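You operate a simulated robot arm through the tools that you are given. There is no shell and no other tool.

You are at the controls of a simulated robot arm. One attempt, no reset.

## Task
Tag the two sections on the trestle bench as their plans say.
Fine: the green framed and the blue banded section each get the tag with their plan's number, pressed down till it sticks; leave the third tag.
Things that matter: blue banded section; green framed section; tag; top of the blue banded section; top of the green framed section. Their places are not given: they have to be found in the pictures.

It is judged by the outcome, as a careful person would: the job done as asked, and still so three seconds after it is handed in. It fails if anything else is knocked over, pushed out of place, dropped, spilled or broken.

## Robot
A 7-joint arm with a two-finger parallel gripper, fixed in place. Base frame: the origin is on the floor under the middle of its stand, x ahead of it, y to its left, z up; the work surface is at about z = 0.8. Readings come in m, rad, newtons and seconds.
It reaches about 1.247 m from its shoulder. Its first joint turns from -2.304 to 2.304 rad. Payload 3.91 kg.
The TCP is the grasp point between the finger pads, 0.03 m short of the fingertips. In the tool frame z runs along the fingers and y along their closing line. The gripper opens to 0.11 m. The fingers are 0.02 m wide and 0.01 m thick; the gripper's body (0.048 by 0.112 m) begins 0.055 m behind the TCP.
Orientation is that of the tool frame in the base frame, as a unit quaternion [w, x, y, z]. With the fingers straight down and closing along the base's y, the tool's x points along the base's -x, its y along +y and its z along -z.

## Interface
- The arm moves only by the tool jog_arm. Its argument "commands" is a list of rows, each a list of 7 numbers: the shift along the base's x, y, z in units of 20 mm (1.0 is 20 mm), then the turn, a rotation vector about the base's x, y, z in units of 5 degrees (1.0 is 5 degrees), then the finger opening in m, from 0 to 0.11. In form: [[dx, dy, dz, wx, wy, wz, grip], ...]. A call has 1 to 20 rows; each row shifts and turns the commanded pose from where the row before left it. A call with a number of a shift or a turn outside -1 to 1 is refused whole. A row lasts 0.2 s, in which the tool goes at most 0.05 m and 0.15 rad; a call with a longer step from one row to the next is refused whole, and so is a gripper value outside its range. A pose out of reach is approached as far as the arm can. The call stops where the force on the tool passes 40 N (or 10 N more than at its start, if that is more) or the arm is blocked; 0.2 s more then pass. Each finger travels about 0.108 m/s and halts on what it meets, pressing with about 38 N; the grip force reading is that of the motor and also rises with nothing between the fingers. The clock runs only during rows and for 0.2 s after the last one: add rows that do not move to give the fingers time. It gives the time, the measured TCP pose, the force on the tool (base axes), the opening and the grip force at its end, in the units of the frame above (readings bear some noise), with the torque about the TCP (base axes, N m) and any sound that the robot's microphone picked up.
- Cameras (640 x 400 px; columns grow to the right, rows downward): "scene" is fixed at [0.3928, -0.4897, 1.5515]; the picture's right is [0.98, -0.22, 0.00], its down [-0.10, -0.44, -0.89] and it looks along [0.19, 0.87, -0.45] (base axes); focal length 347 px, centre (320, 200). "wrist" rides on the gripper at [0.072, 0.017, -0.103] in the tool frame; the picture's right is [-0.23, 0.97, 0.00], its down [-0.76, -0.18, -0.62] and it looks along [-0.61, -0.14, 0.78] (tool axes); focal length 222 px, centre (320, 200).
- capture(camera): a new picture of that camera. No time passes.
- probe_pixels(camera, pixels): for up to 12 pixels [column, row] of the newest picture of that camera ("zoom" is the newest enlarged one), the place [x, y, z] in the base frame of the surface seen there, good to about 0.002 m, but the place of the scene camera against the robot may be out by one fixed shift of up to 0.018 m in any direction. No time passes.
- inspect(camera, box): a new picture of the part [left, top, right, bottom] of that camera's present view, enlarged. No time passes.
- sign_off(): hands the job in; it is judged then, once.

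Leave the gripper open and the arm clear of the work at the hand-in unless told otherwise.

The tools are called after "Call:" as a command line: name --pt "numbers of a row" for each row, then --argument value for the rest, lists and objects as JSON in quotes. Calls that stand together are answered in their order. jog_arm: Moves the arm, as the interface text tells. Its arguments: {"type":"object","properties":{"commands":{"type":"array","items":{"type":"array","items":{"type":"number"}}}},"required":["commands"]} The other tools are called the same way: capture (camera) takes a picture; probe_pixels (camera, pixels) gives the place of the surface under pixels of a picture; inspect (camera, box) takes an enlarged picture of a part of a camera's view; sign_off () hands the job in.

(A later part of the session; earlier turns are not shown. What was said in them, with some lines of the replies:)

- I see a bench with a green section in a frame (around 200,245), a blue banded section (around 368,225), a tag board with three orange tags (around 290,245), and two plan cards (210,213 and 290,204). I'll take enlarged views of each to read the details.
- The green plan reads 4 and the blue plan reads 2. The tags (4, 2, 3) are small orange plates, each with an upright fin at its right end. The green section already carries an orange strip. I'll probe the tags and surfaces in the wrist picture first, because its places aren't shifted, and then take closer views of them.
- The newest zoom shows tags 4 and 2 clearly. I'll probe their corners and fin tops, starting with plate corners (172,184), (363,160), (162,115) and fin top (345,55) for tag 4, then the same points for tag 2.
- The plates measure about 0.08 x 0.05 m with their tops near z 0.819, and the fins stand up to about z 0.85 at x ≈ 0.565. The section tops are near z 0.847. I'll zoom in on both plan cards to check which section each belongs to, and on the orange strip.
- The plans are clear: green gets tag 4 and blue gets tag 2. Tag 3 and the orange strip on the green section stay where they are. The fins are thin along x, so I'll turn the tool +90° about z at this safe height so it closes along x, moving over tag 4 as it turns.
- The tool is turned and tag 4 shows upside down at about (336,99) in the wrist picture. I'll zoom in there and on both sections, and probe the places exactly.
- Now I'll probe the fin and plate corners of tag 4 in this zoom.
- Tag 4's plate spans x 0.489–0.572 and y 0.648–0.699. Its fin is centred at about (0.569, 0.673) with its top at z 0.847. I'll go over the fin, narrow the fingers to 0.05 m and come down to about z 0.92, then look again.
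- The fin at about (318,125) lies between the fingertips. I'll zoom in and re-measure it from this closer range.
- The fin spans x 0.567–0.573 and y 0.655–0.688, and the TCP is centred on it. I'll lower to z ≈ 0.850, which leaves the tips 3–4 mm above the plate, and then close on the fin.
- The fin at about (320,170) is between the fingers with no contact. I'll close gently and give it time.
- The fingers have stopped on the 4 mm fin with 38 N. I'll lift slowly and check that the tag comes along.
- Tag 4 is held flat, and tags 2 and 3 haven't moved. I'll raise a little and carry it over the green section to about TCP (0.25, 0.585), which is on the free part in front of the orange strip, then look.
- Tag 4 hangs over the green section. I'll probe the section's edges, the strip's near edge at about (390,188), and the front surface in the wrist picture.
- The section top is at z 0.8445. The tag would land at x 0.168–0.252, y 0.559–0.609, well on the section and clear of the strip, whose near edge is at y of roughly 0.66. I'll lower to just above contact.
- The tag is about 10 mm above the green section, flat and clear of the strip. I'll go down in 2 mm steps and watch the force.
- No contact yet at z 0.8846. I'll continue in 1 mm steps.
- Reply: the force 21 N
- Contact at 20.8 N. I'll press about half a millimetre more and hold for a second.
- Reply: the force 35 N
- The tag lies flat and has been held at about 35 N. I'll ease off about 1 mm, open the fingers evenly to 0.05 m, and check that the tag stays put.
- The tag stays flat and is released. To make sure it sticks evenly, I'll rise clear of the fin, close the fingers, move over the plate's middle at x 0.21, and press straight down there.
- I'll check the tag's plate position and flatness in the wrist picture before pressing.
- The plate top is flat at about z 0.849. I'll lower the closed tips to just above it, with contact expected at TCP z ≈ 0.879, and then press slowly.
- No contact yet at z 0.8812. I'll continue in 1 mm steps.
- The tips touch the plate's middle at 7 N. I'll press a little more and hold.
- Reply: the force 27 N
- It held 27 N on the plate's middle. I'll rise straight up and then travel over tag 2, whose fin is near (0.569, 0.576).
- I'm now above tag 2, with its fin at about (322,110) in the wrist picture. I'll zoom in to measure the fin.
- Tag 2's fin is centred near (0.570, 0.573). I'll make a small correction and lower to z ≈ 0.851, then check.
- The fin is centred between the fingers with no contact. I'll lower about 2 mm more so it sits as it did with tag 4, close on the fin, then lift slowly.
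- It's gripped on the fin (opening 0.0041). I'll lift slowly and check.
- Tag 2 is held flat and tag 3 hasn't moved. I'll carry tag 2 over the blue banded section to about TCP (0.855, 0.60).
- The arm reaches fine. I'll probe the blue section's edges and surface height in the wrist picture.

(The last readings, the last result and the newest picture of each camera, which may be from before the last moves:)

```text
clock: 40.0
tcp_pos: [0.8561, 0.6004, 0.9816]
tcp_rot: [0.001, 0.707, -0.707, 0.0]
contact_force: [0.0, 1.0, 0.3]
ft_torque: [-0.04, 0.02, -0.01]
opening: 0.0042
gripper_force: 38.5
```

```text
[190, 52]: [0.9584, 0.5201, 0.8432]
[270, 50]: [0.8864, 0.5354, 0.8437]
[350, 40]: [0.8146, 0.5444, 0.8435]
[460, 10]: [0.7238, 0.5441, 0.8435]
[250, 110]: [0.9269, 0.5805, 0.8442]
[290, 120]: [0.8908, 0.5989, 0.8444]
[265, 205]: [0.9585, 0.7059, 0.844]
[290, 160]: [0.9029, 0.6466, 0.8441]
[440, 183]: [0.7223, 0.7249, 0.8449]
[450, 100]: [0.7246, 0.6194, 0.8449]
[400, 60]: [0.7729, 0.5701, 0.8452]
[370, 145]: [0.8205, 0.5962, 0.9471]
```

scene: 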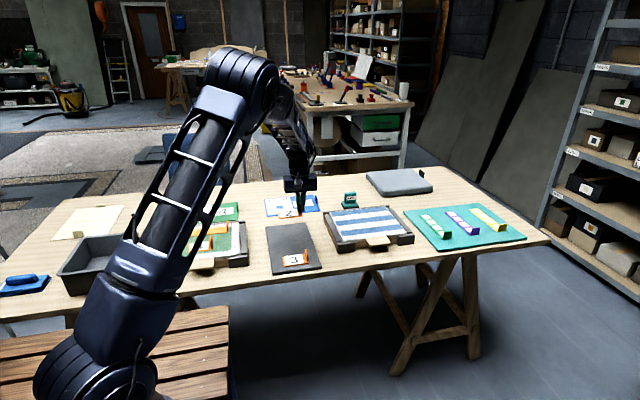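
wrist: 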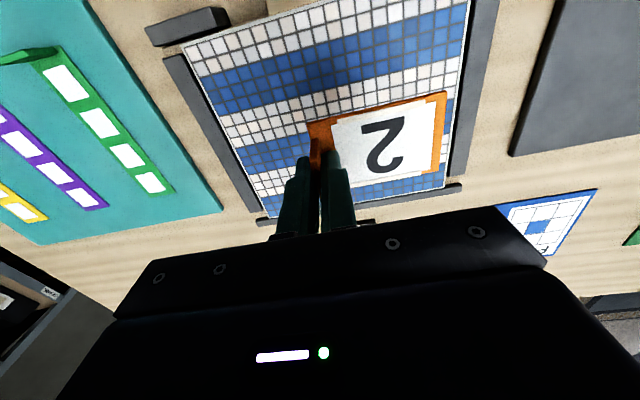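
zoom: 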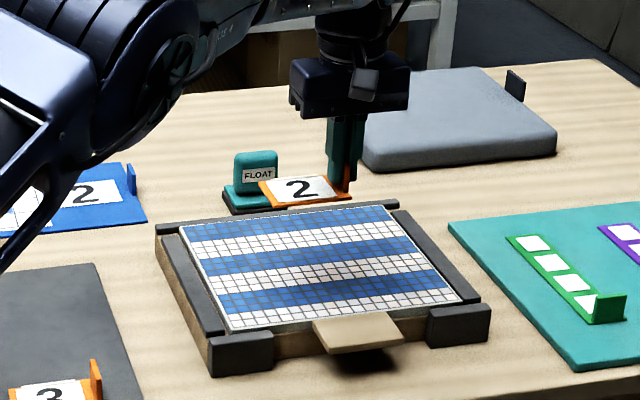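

The section spans x 0.72–0.96 and y 0.515–0.727, with its top at z 0.844. The tag will land at x 0.776–0.858, y 0.575–0.625, fully on the section. I'll lower to about 10 mm above contact.

Call:
jog_arm --pt "0 0 -1 0 0 0 0.0" --pt "0 0 -1 0 0 0 0.0" --pt "0 0 -1 0 0 0 0.0" --pt "0 0 -0.9 0 0 0 0.0" --pt "0 0 -0.5 0 0 0 0.0" --pt "0 0 0 0 0 0 0.0"

Call:
capture --camera "wrist"

Call:
inspect --camera "scene" --box '[300, 170, 444, 260]'

```text
clock: 41.4
tcp_pos: [0.8553, 0.6, 0.8932]
tcp_rot: [0.0, -0.707, 0.707, 0.001]
contact_force: [0.5, 0.6, 0.3]
ft_torque: [0.01, 0.02, -0.01]
opening: 0.0043
gripper_force: 38.1
```

```text
taken
```

wrist: 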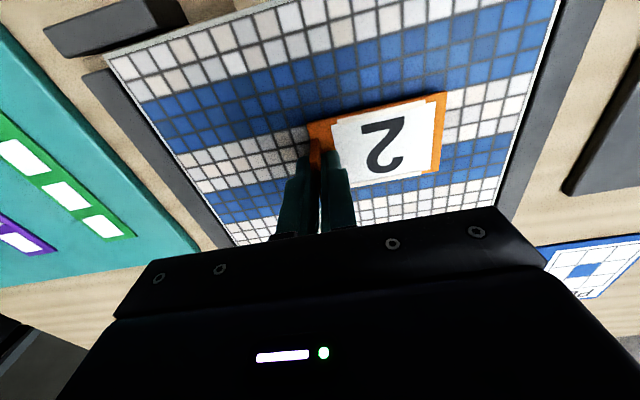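

```text
4.44 times, centred on (372, 215) of scene
```

zoom: 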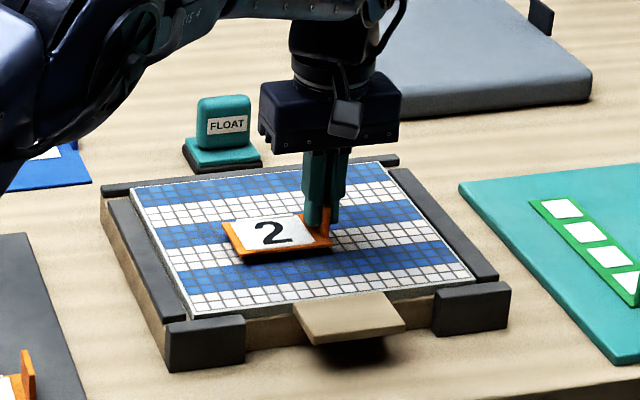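

The tag is about 10 mm above the blue section and clear all round. I'll go down slowly while watching the force.

Call:
jog_arm --pt "0 0 -0.15 0 0 0 0.0" --pt "0 0 -0.15 0 0 0 0.0" --pt "0 0 -0.1 0 0 0 0.0" --pt "0 0 -0.05 0 0 0 0.0" --pt "0 0 -0.05 0 0 0 0.0"

Call:
jog_arm --pt "0 0 -0.05 0 0 0 0.0" --pt "0 0 -0.03 0 0 0 0.0"

```text
clock: 42.6
tcp_pos: [0.8543, 0.6008, 0.8814]
tcp_rot: [0.0, -0.707, 0.707, 0.0]
contact_force: [0.9, -0.4, 1.3]
ft_torque: [-0.01, -0.01, 0.0]
opening: 0.004
gripper_force: 38.7
```

```text
clock: 43.2
tcp_pos: [0.8551, 0.6005, 0.8826]
tcp_rot: [-0.001, 0.707, -0.707, -0.001]
contact_force: [2.8, 2.1, 8.5]
ft_torque: [0.04, 0.02, -0.04]
opening: 0.004
gripper_force: 38.3
```

Contact at 8.5 N. I'll press another ~1.2 mm in small steps to reach about 30 N.

Call:
jog_arm --pt "0 0 -0.03 0 0 0 0.0" --pt "0 0 -0.02 0 0 0 0.0" --pt "0 0 0 0 0 0 0.0"

```text
clock: 44.0
tcp_pos: [0.8547, 0.6015, 0.8825]
tcp_rot: [0.001, -0.706, 0.708, 0.0]
contact_force: [2.1, -1.9, 20.2]
ft_torque: [-0.11, 0.11, 0.03]
opening: 0.0044
gripper_force: 38.6
```

20 N now. I'll press slightly further and hold for a second.

Call:
jog_arm --pt "0 0 -0.025 0 0 0 0.0" --pt "0 0 -0.015 0 0 0 0.0" --pt "0 0 0 0 0 0 0.0" --pt "0 0 0 0 0 0 0.0" --pt "0 0 0 0 0 0 0.0" --pt "0 0 0 0 0 0 0.0"

Call:
capture --camera "wrist"

Call:
inspect --camera "scene" --box '[300, 170, 444, 260]'

```text
clock: 45.4
tcp_pos: [0.8534, 0.6006, 0.8811]
tcp_rot: [0.001, -0.707, 0.707, 0.001]
contact_force: [1.3, 1.2, 35.0]
ft_torque: [0.08, 0.12, 0.03]
opening: 0.004
gripper_force: 37.8
```

```text
taken
```

wrist: 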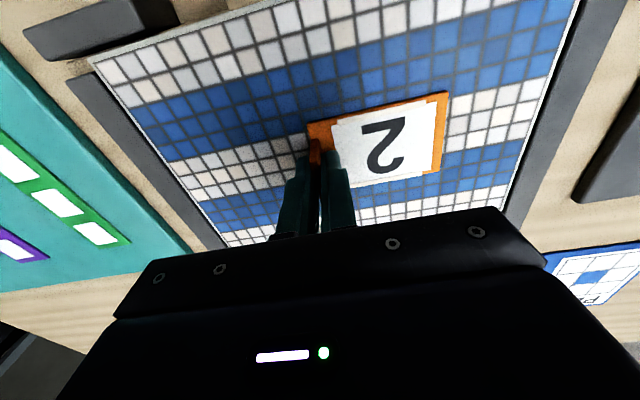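

```text
4.44 times, centred on (372, 215) of scene
```

zoom: 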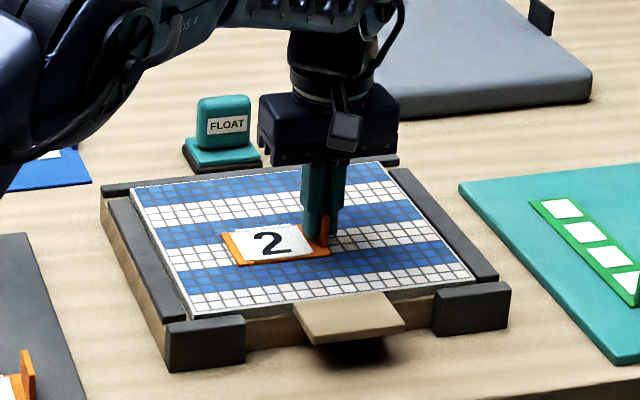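

Held at 35 N with the tag flat. I'll ease off about 1.6 mm and open the fingers evenly.

Call:
jog_arm --pt "0 0 0.08 0 0 0 0.0" --pt "0 0 0 0 0 0 0.01" --pt "0 0 0 0 0 0 0.03" --pt "0 0 0 0 0 0 0.05" --pt "0 0 0 0 0 0 0.05"

Call:
capture --camera "wrist"

```text
clock: 46.6
tcp_pos: [0.8566, 0.6013, 0.8813]
tcp_rot: [0.001, 0.708, -0.706, -0.001]
contact_force: [0.6, 0.4, -0.3]
ft_torque: [0.01, -0.02, 0.0]
opening: 0.0502
gripper_force: 0.0
```

```text
taken
```

wrist: 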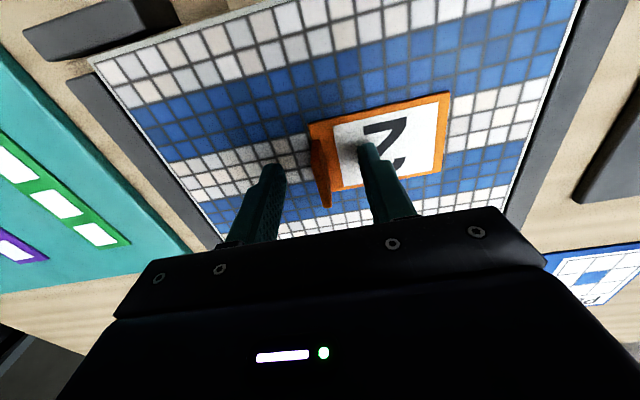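

Released, and the tag stays flat. As before, I'll rise clear of the fin, close the fingers and go over the plate's middle at x ≈ 0.816.

Call:
jog_arm --pt "0 0 0.5 0 0 0 0.05" --pt "0 0 1 0 0 0 0.05" --pt "0 0 1 0 0 0 0.05" --pt "0 0 0.5 0 0 0 0.05" --pt "0 0 0 0 0 0 0.0" --pt "-1 0 0 0 0 0 0.0" --pt "-0.95 0 0 0 0 0 0.0" --pt "0 0 0 0 0 0 0.0"

Call:
capture --camera "wrist"

Call:
probe_pixels --camera "wrist" --pixels '[[290, 107], [355, 92], [360, 140], [325, 118], [292, 150], [278, 150], [250, 150]]'

```text
clock: 48.4
tcp_pos: [0.8165, 0.6004, 0.9421]
tcp_rot: [0.001, 0.707, -0.707, -0.001]
contact_force: [-1.2, 0.7, 0.0]
ft_torque: [0.02, 0.01, 0.01]
opening: 0.0
gripper_force: 37.6
```

```text
taken
```

wrist: 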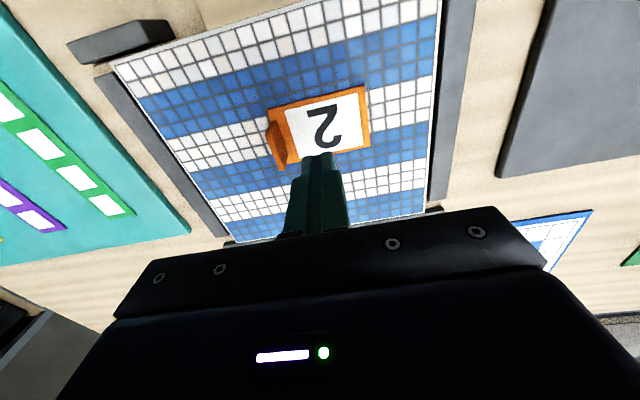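

```text
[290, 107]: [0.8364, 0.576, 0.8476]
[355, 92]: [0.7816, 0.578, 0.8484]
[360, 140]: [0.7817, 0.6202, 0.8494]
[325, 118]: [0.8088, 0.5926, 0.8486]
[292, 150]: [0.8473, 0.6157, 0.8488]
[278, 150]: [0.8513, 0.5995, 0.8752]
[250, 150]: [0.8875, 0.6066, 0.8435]
```

The plate lies flat with its top at about 0.8485. I'll press its middle with the closed tips.

Call:
jog_arm --pt "0 0 -1 0 0 0 0.0" --pt "0 0 -1 0 0 0 0.0" --pt "0 0 -0.8 0 0 0 0.0" --pt "0 0 -0.2 0 0 0 0.0" --pt "0 0 -0.05 0 0 0 0.0" --pt "0 0 -0.05 0 0 0 0.0" --pt "0 0 -0.04 0 0 0 0.0"

Call:
jog_arm --pt "0 0 -0.04 0 0 0 0.0" --pt "0 0 -0.03 0 0 0 0.0"

```text
clock: 50.0
tcp_pos: [0.8145, 0.6005, 0.8776]
tcp_rot: [0.001, 0.707, -0.707, -0.001]
contact_force: [-0.4, 0.8, -0.5]
ft_torque: [0.02, 0.01, 0.01]
opening: 0.0
gripper_force: 37.8
```

```text
clock: 50.6
tcp_pos: [0.8161, 0.5998, 0.877]
tcp_rot: [0.0, 0.707, -0.707, -0.001]
contact_force: [0.3, 0.1, 0.9]
ft_torque: [-0.01, 0.03, 0.03]
opening: 0.0
gripper_force: 37.6
```

Not firmly in contact yet. I'll continue about 1 mm at a time.

Call:
jog_arm --pt "0 0 -0.04 0 0 0 0.0" --pt "0 0 -0.03 0 0 0 0.0" --pt "0 0 0 0 0 0 0.0"

```text
clock: 51.4
tcp_pos: [0.8163, 0.601, 0.8763]
tcp_rot: [0.0, -0.706, 0.708, 0.0]
contact_force: [0.2, -0.2, 9.4]
ft_torque: [0.01, 0.0, -0.02]
opening: 0.0002
gripper_force: 37.8
```

Contact at 9.4 N. I'll press a little more and hold.

Call:
jog_arm --pt "0 0 -0.04 0 0 0 0.0" --pt "0 0 -0.025 0 0 0 0.0" --pt "0 0 0 0 0 0 0.0" --pt "0 0 0 0 0 0 0.0" --pt "0 0 0 0 0 0 0.0"

```text
clock: 52.6
tcp_pos: [0.8166, 0.601, 0.877]
tcp_rot: [-0.001, 0.708, -0.706, 0.0]
contact_force: [3.7, -2.1, 27.3]
ft_torque: [-0.04, -0.08, 0.0]
opening: 0.0001
gripper_force: 37.5
```

It held 27 N on the middle of the plate. I'll rise straight up well clear and open the gripper.

Call:
jog_arm --pt "0 0 0.3 0 0 0 0.0" --pt "0 0 1 0 0 0 0.0" --pt "0 0 1 0 0 0 0.0" --pt "0 0 1 0 0 0 0.0" --pt "0 0 1 0 0 0 0.0" --pt "0 0 1 0 0 0 0.0" --pt "0 0 1 0 0 0 0.05" --pt "0 0 1 0 0 0 0.11" --pt "0 0 1 0 0 0 0.11" --pt "0 0 1 0 0 0 0.11" --pt "-1 0 0.5 0 0 0 0.11" --pt "-1 0 0 0 0 0 0.11" --pt "-1 0 0 0 0 0 0.11" --pt "-1 0 0 0 0 0 0.11" --pt "-1 0 0 0 0 0 0.11" --pt "0 0 0 0 0 0 0.11"

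Call:
capture --camera "wrist"

Call:
capture --camera "scene"

Call:
inspect --camera "scene" --box '[300, 170, 444, 260]'

Call:
inspect --camera "scene" --box '[150, 190, 342, 290]'

```text
clock: 56.0
tcp_pos: [0.7155, 0.6007, 1.0699]
tcp_rot: [0.0, 0.708, -0.707, -0.001]
contact_force: [-0.5, -0.5, 0.2]
ft_torque: [0.05, 0.0, 0.02]
opening: 0.1097
gripper_force: 0.1
```

```text
taken
```

wrist: 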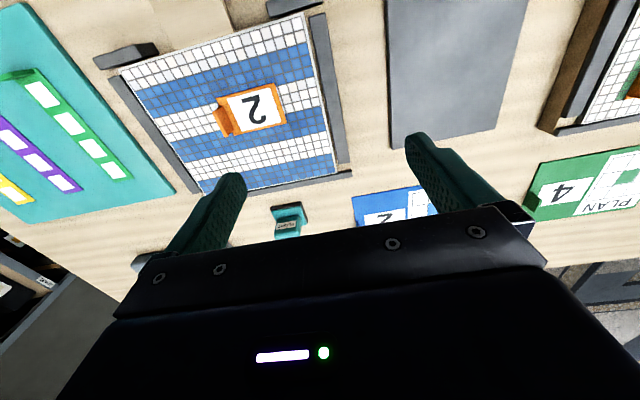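

```text
taken
```

scene: 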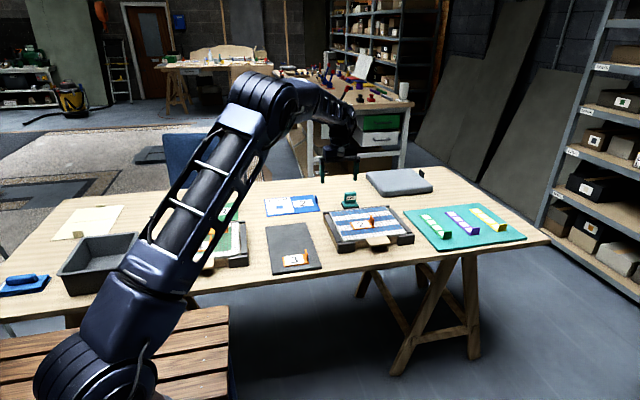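

```text
4.44 times, centred on (372, 215) of scene
```

zoom: 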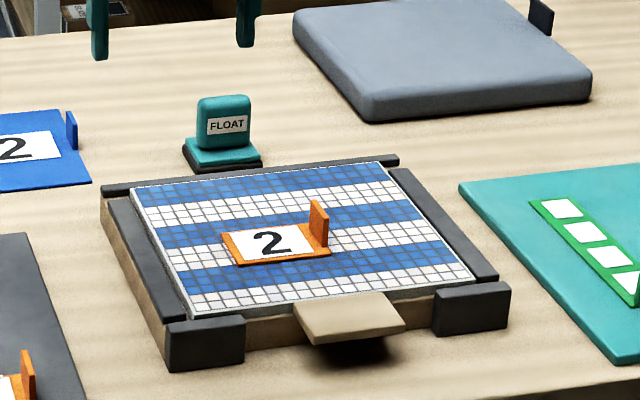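

```text
3.33 times, centred on (246, 240) of scene
```

zoom: 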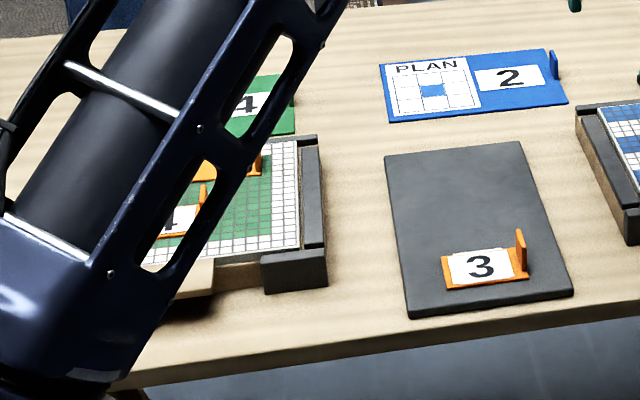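

Tag 2 sits flat on the blue section and tag 3 is untouched on its board. I'll move back towards the start, staying high, so the green section and tag 4 can be checked.

Call:
jog_arm --pt "-1 -0.4 0.1 0 0 0 0.11" --pt "-1 -0.4 0.1 0 0 0 0.11" --pt "-1 -0.4 0.1 0 0 0 0.11" --pt "-1 -0.4 0.1 0 0 0 0.11" --pt "-1 -0.4 0.1 0 0 0 0.11" --pt "-1 -0.4 0.1 0 0 0 0.11" --pt "-1 -0.4 0.1 0 0 0 0.11" --pt "-1 -0.4 0.1 0 0 0 0.11" --pt "-1 -0.4 0.1 0 0 0 0.11" --pt "-1 -0.4 0.1 0 0 0 0.11" --pt "-1 -0.4 0.1 0 0 0 0.11" --pt "-1 -0.4 0.1 0 0 0 0.11" --pt "-1 -0.4 0.1 0 0 0 0.11" --pt "-1 -0.4 0.1 0 0 0 0.11" --pt "-1 -0.4 0.1 0 0 0 0.11" --pt "-1 -0.4 0.1 0 0 0 0.11" --pt "0 0 0 0 0 0 0.11"

Call:
capture --camera "wrist"

Call:
capture --camera "scene"

```text
clock: 59.6
tcp_pos: [0.3954, 0.4725, 1.1012]
tcp_rot: [0.0, -0.707, 0.707, 0.0]
contact_force: [-0.2, -0.2, 0.5]
ft_torque: [0.04, 0.0, 0.01]
opening: 0.11
gripper_force: 0.0
```

```text
taken
```

wrist: 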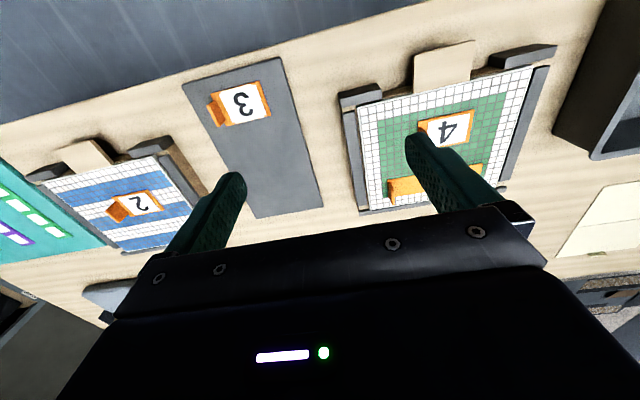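

```text
taken
```

scene: 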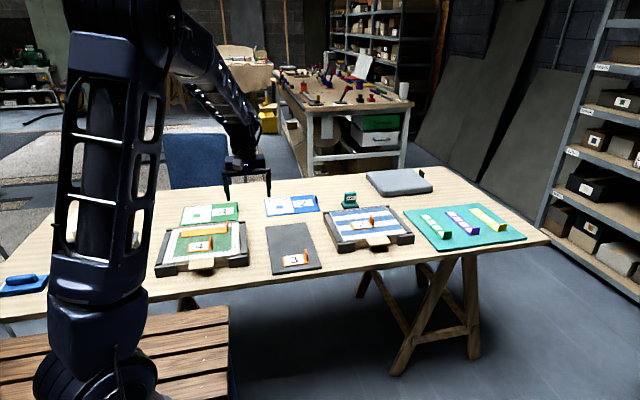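

Both sections are in view again. I'll take one last enlarged look at both tags and check their heights.

Call:
inspect --camera "scene" --box '[150, 190, 422, 290]'

Call:
probe_pixels --camera "wrist" --pixels '[[448, 128], [465, 118], [424, 125], [140, 203], [158, 200], [242, 102], [400, 188], [455, 60]]'

```text
2.35 times, centred on (286, 240) of scene
```

zoom: 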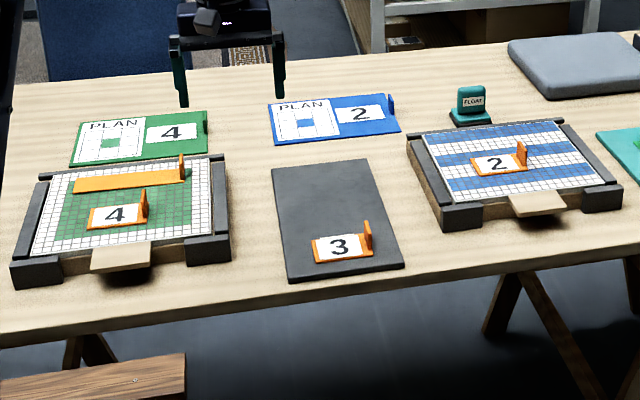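

```text
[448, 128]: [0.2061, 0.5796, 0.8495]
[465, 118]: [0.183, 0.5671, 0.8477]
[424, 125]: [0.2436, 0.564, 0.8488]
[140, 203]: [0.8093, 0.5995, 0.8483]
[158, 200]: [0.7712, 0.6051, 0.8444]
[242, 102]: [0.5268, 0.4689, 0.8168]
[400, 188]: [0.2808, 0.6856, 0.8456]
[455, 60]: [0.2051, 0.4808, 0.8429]
```

Tag 4 lies flat on the green framed section and tag 2 flat on the blue banded section. Each was pressed twice, at 35 N and at 27 N. Tag 3, the orange strip, the plan cards and everything else are where they were. The gripper is open and the arm is high and clear, so I'm handing the job in.

Call:
sign_off

```text
The job is handed in.
```

I put tag 4 on the green framed section and tag 2 on the blue banded section, matching the numbers on their plans, and handed the job in. The verdict hasn't come back.

- **Pressing:** each tag was pressed twice, once at about 35 N while still held and once at about 27 N on the middle of its plate. Both lay flat on their sections in the last pictures. I did not pull on either tag to test that it sticks.
- **Everything else:** tag 3 stayed on its board, and the orange strip already on the green section was left where it was. Nothing else looked moved in the final pictures.
- **Arm:** at hand-in the gripper was open and the arm was raised clear of the work.
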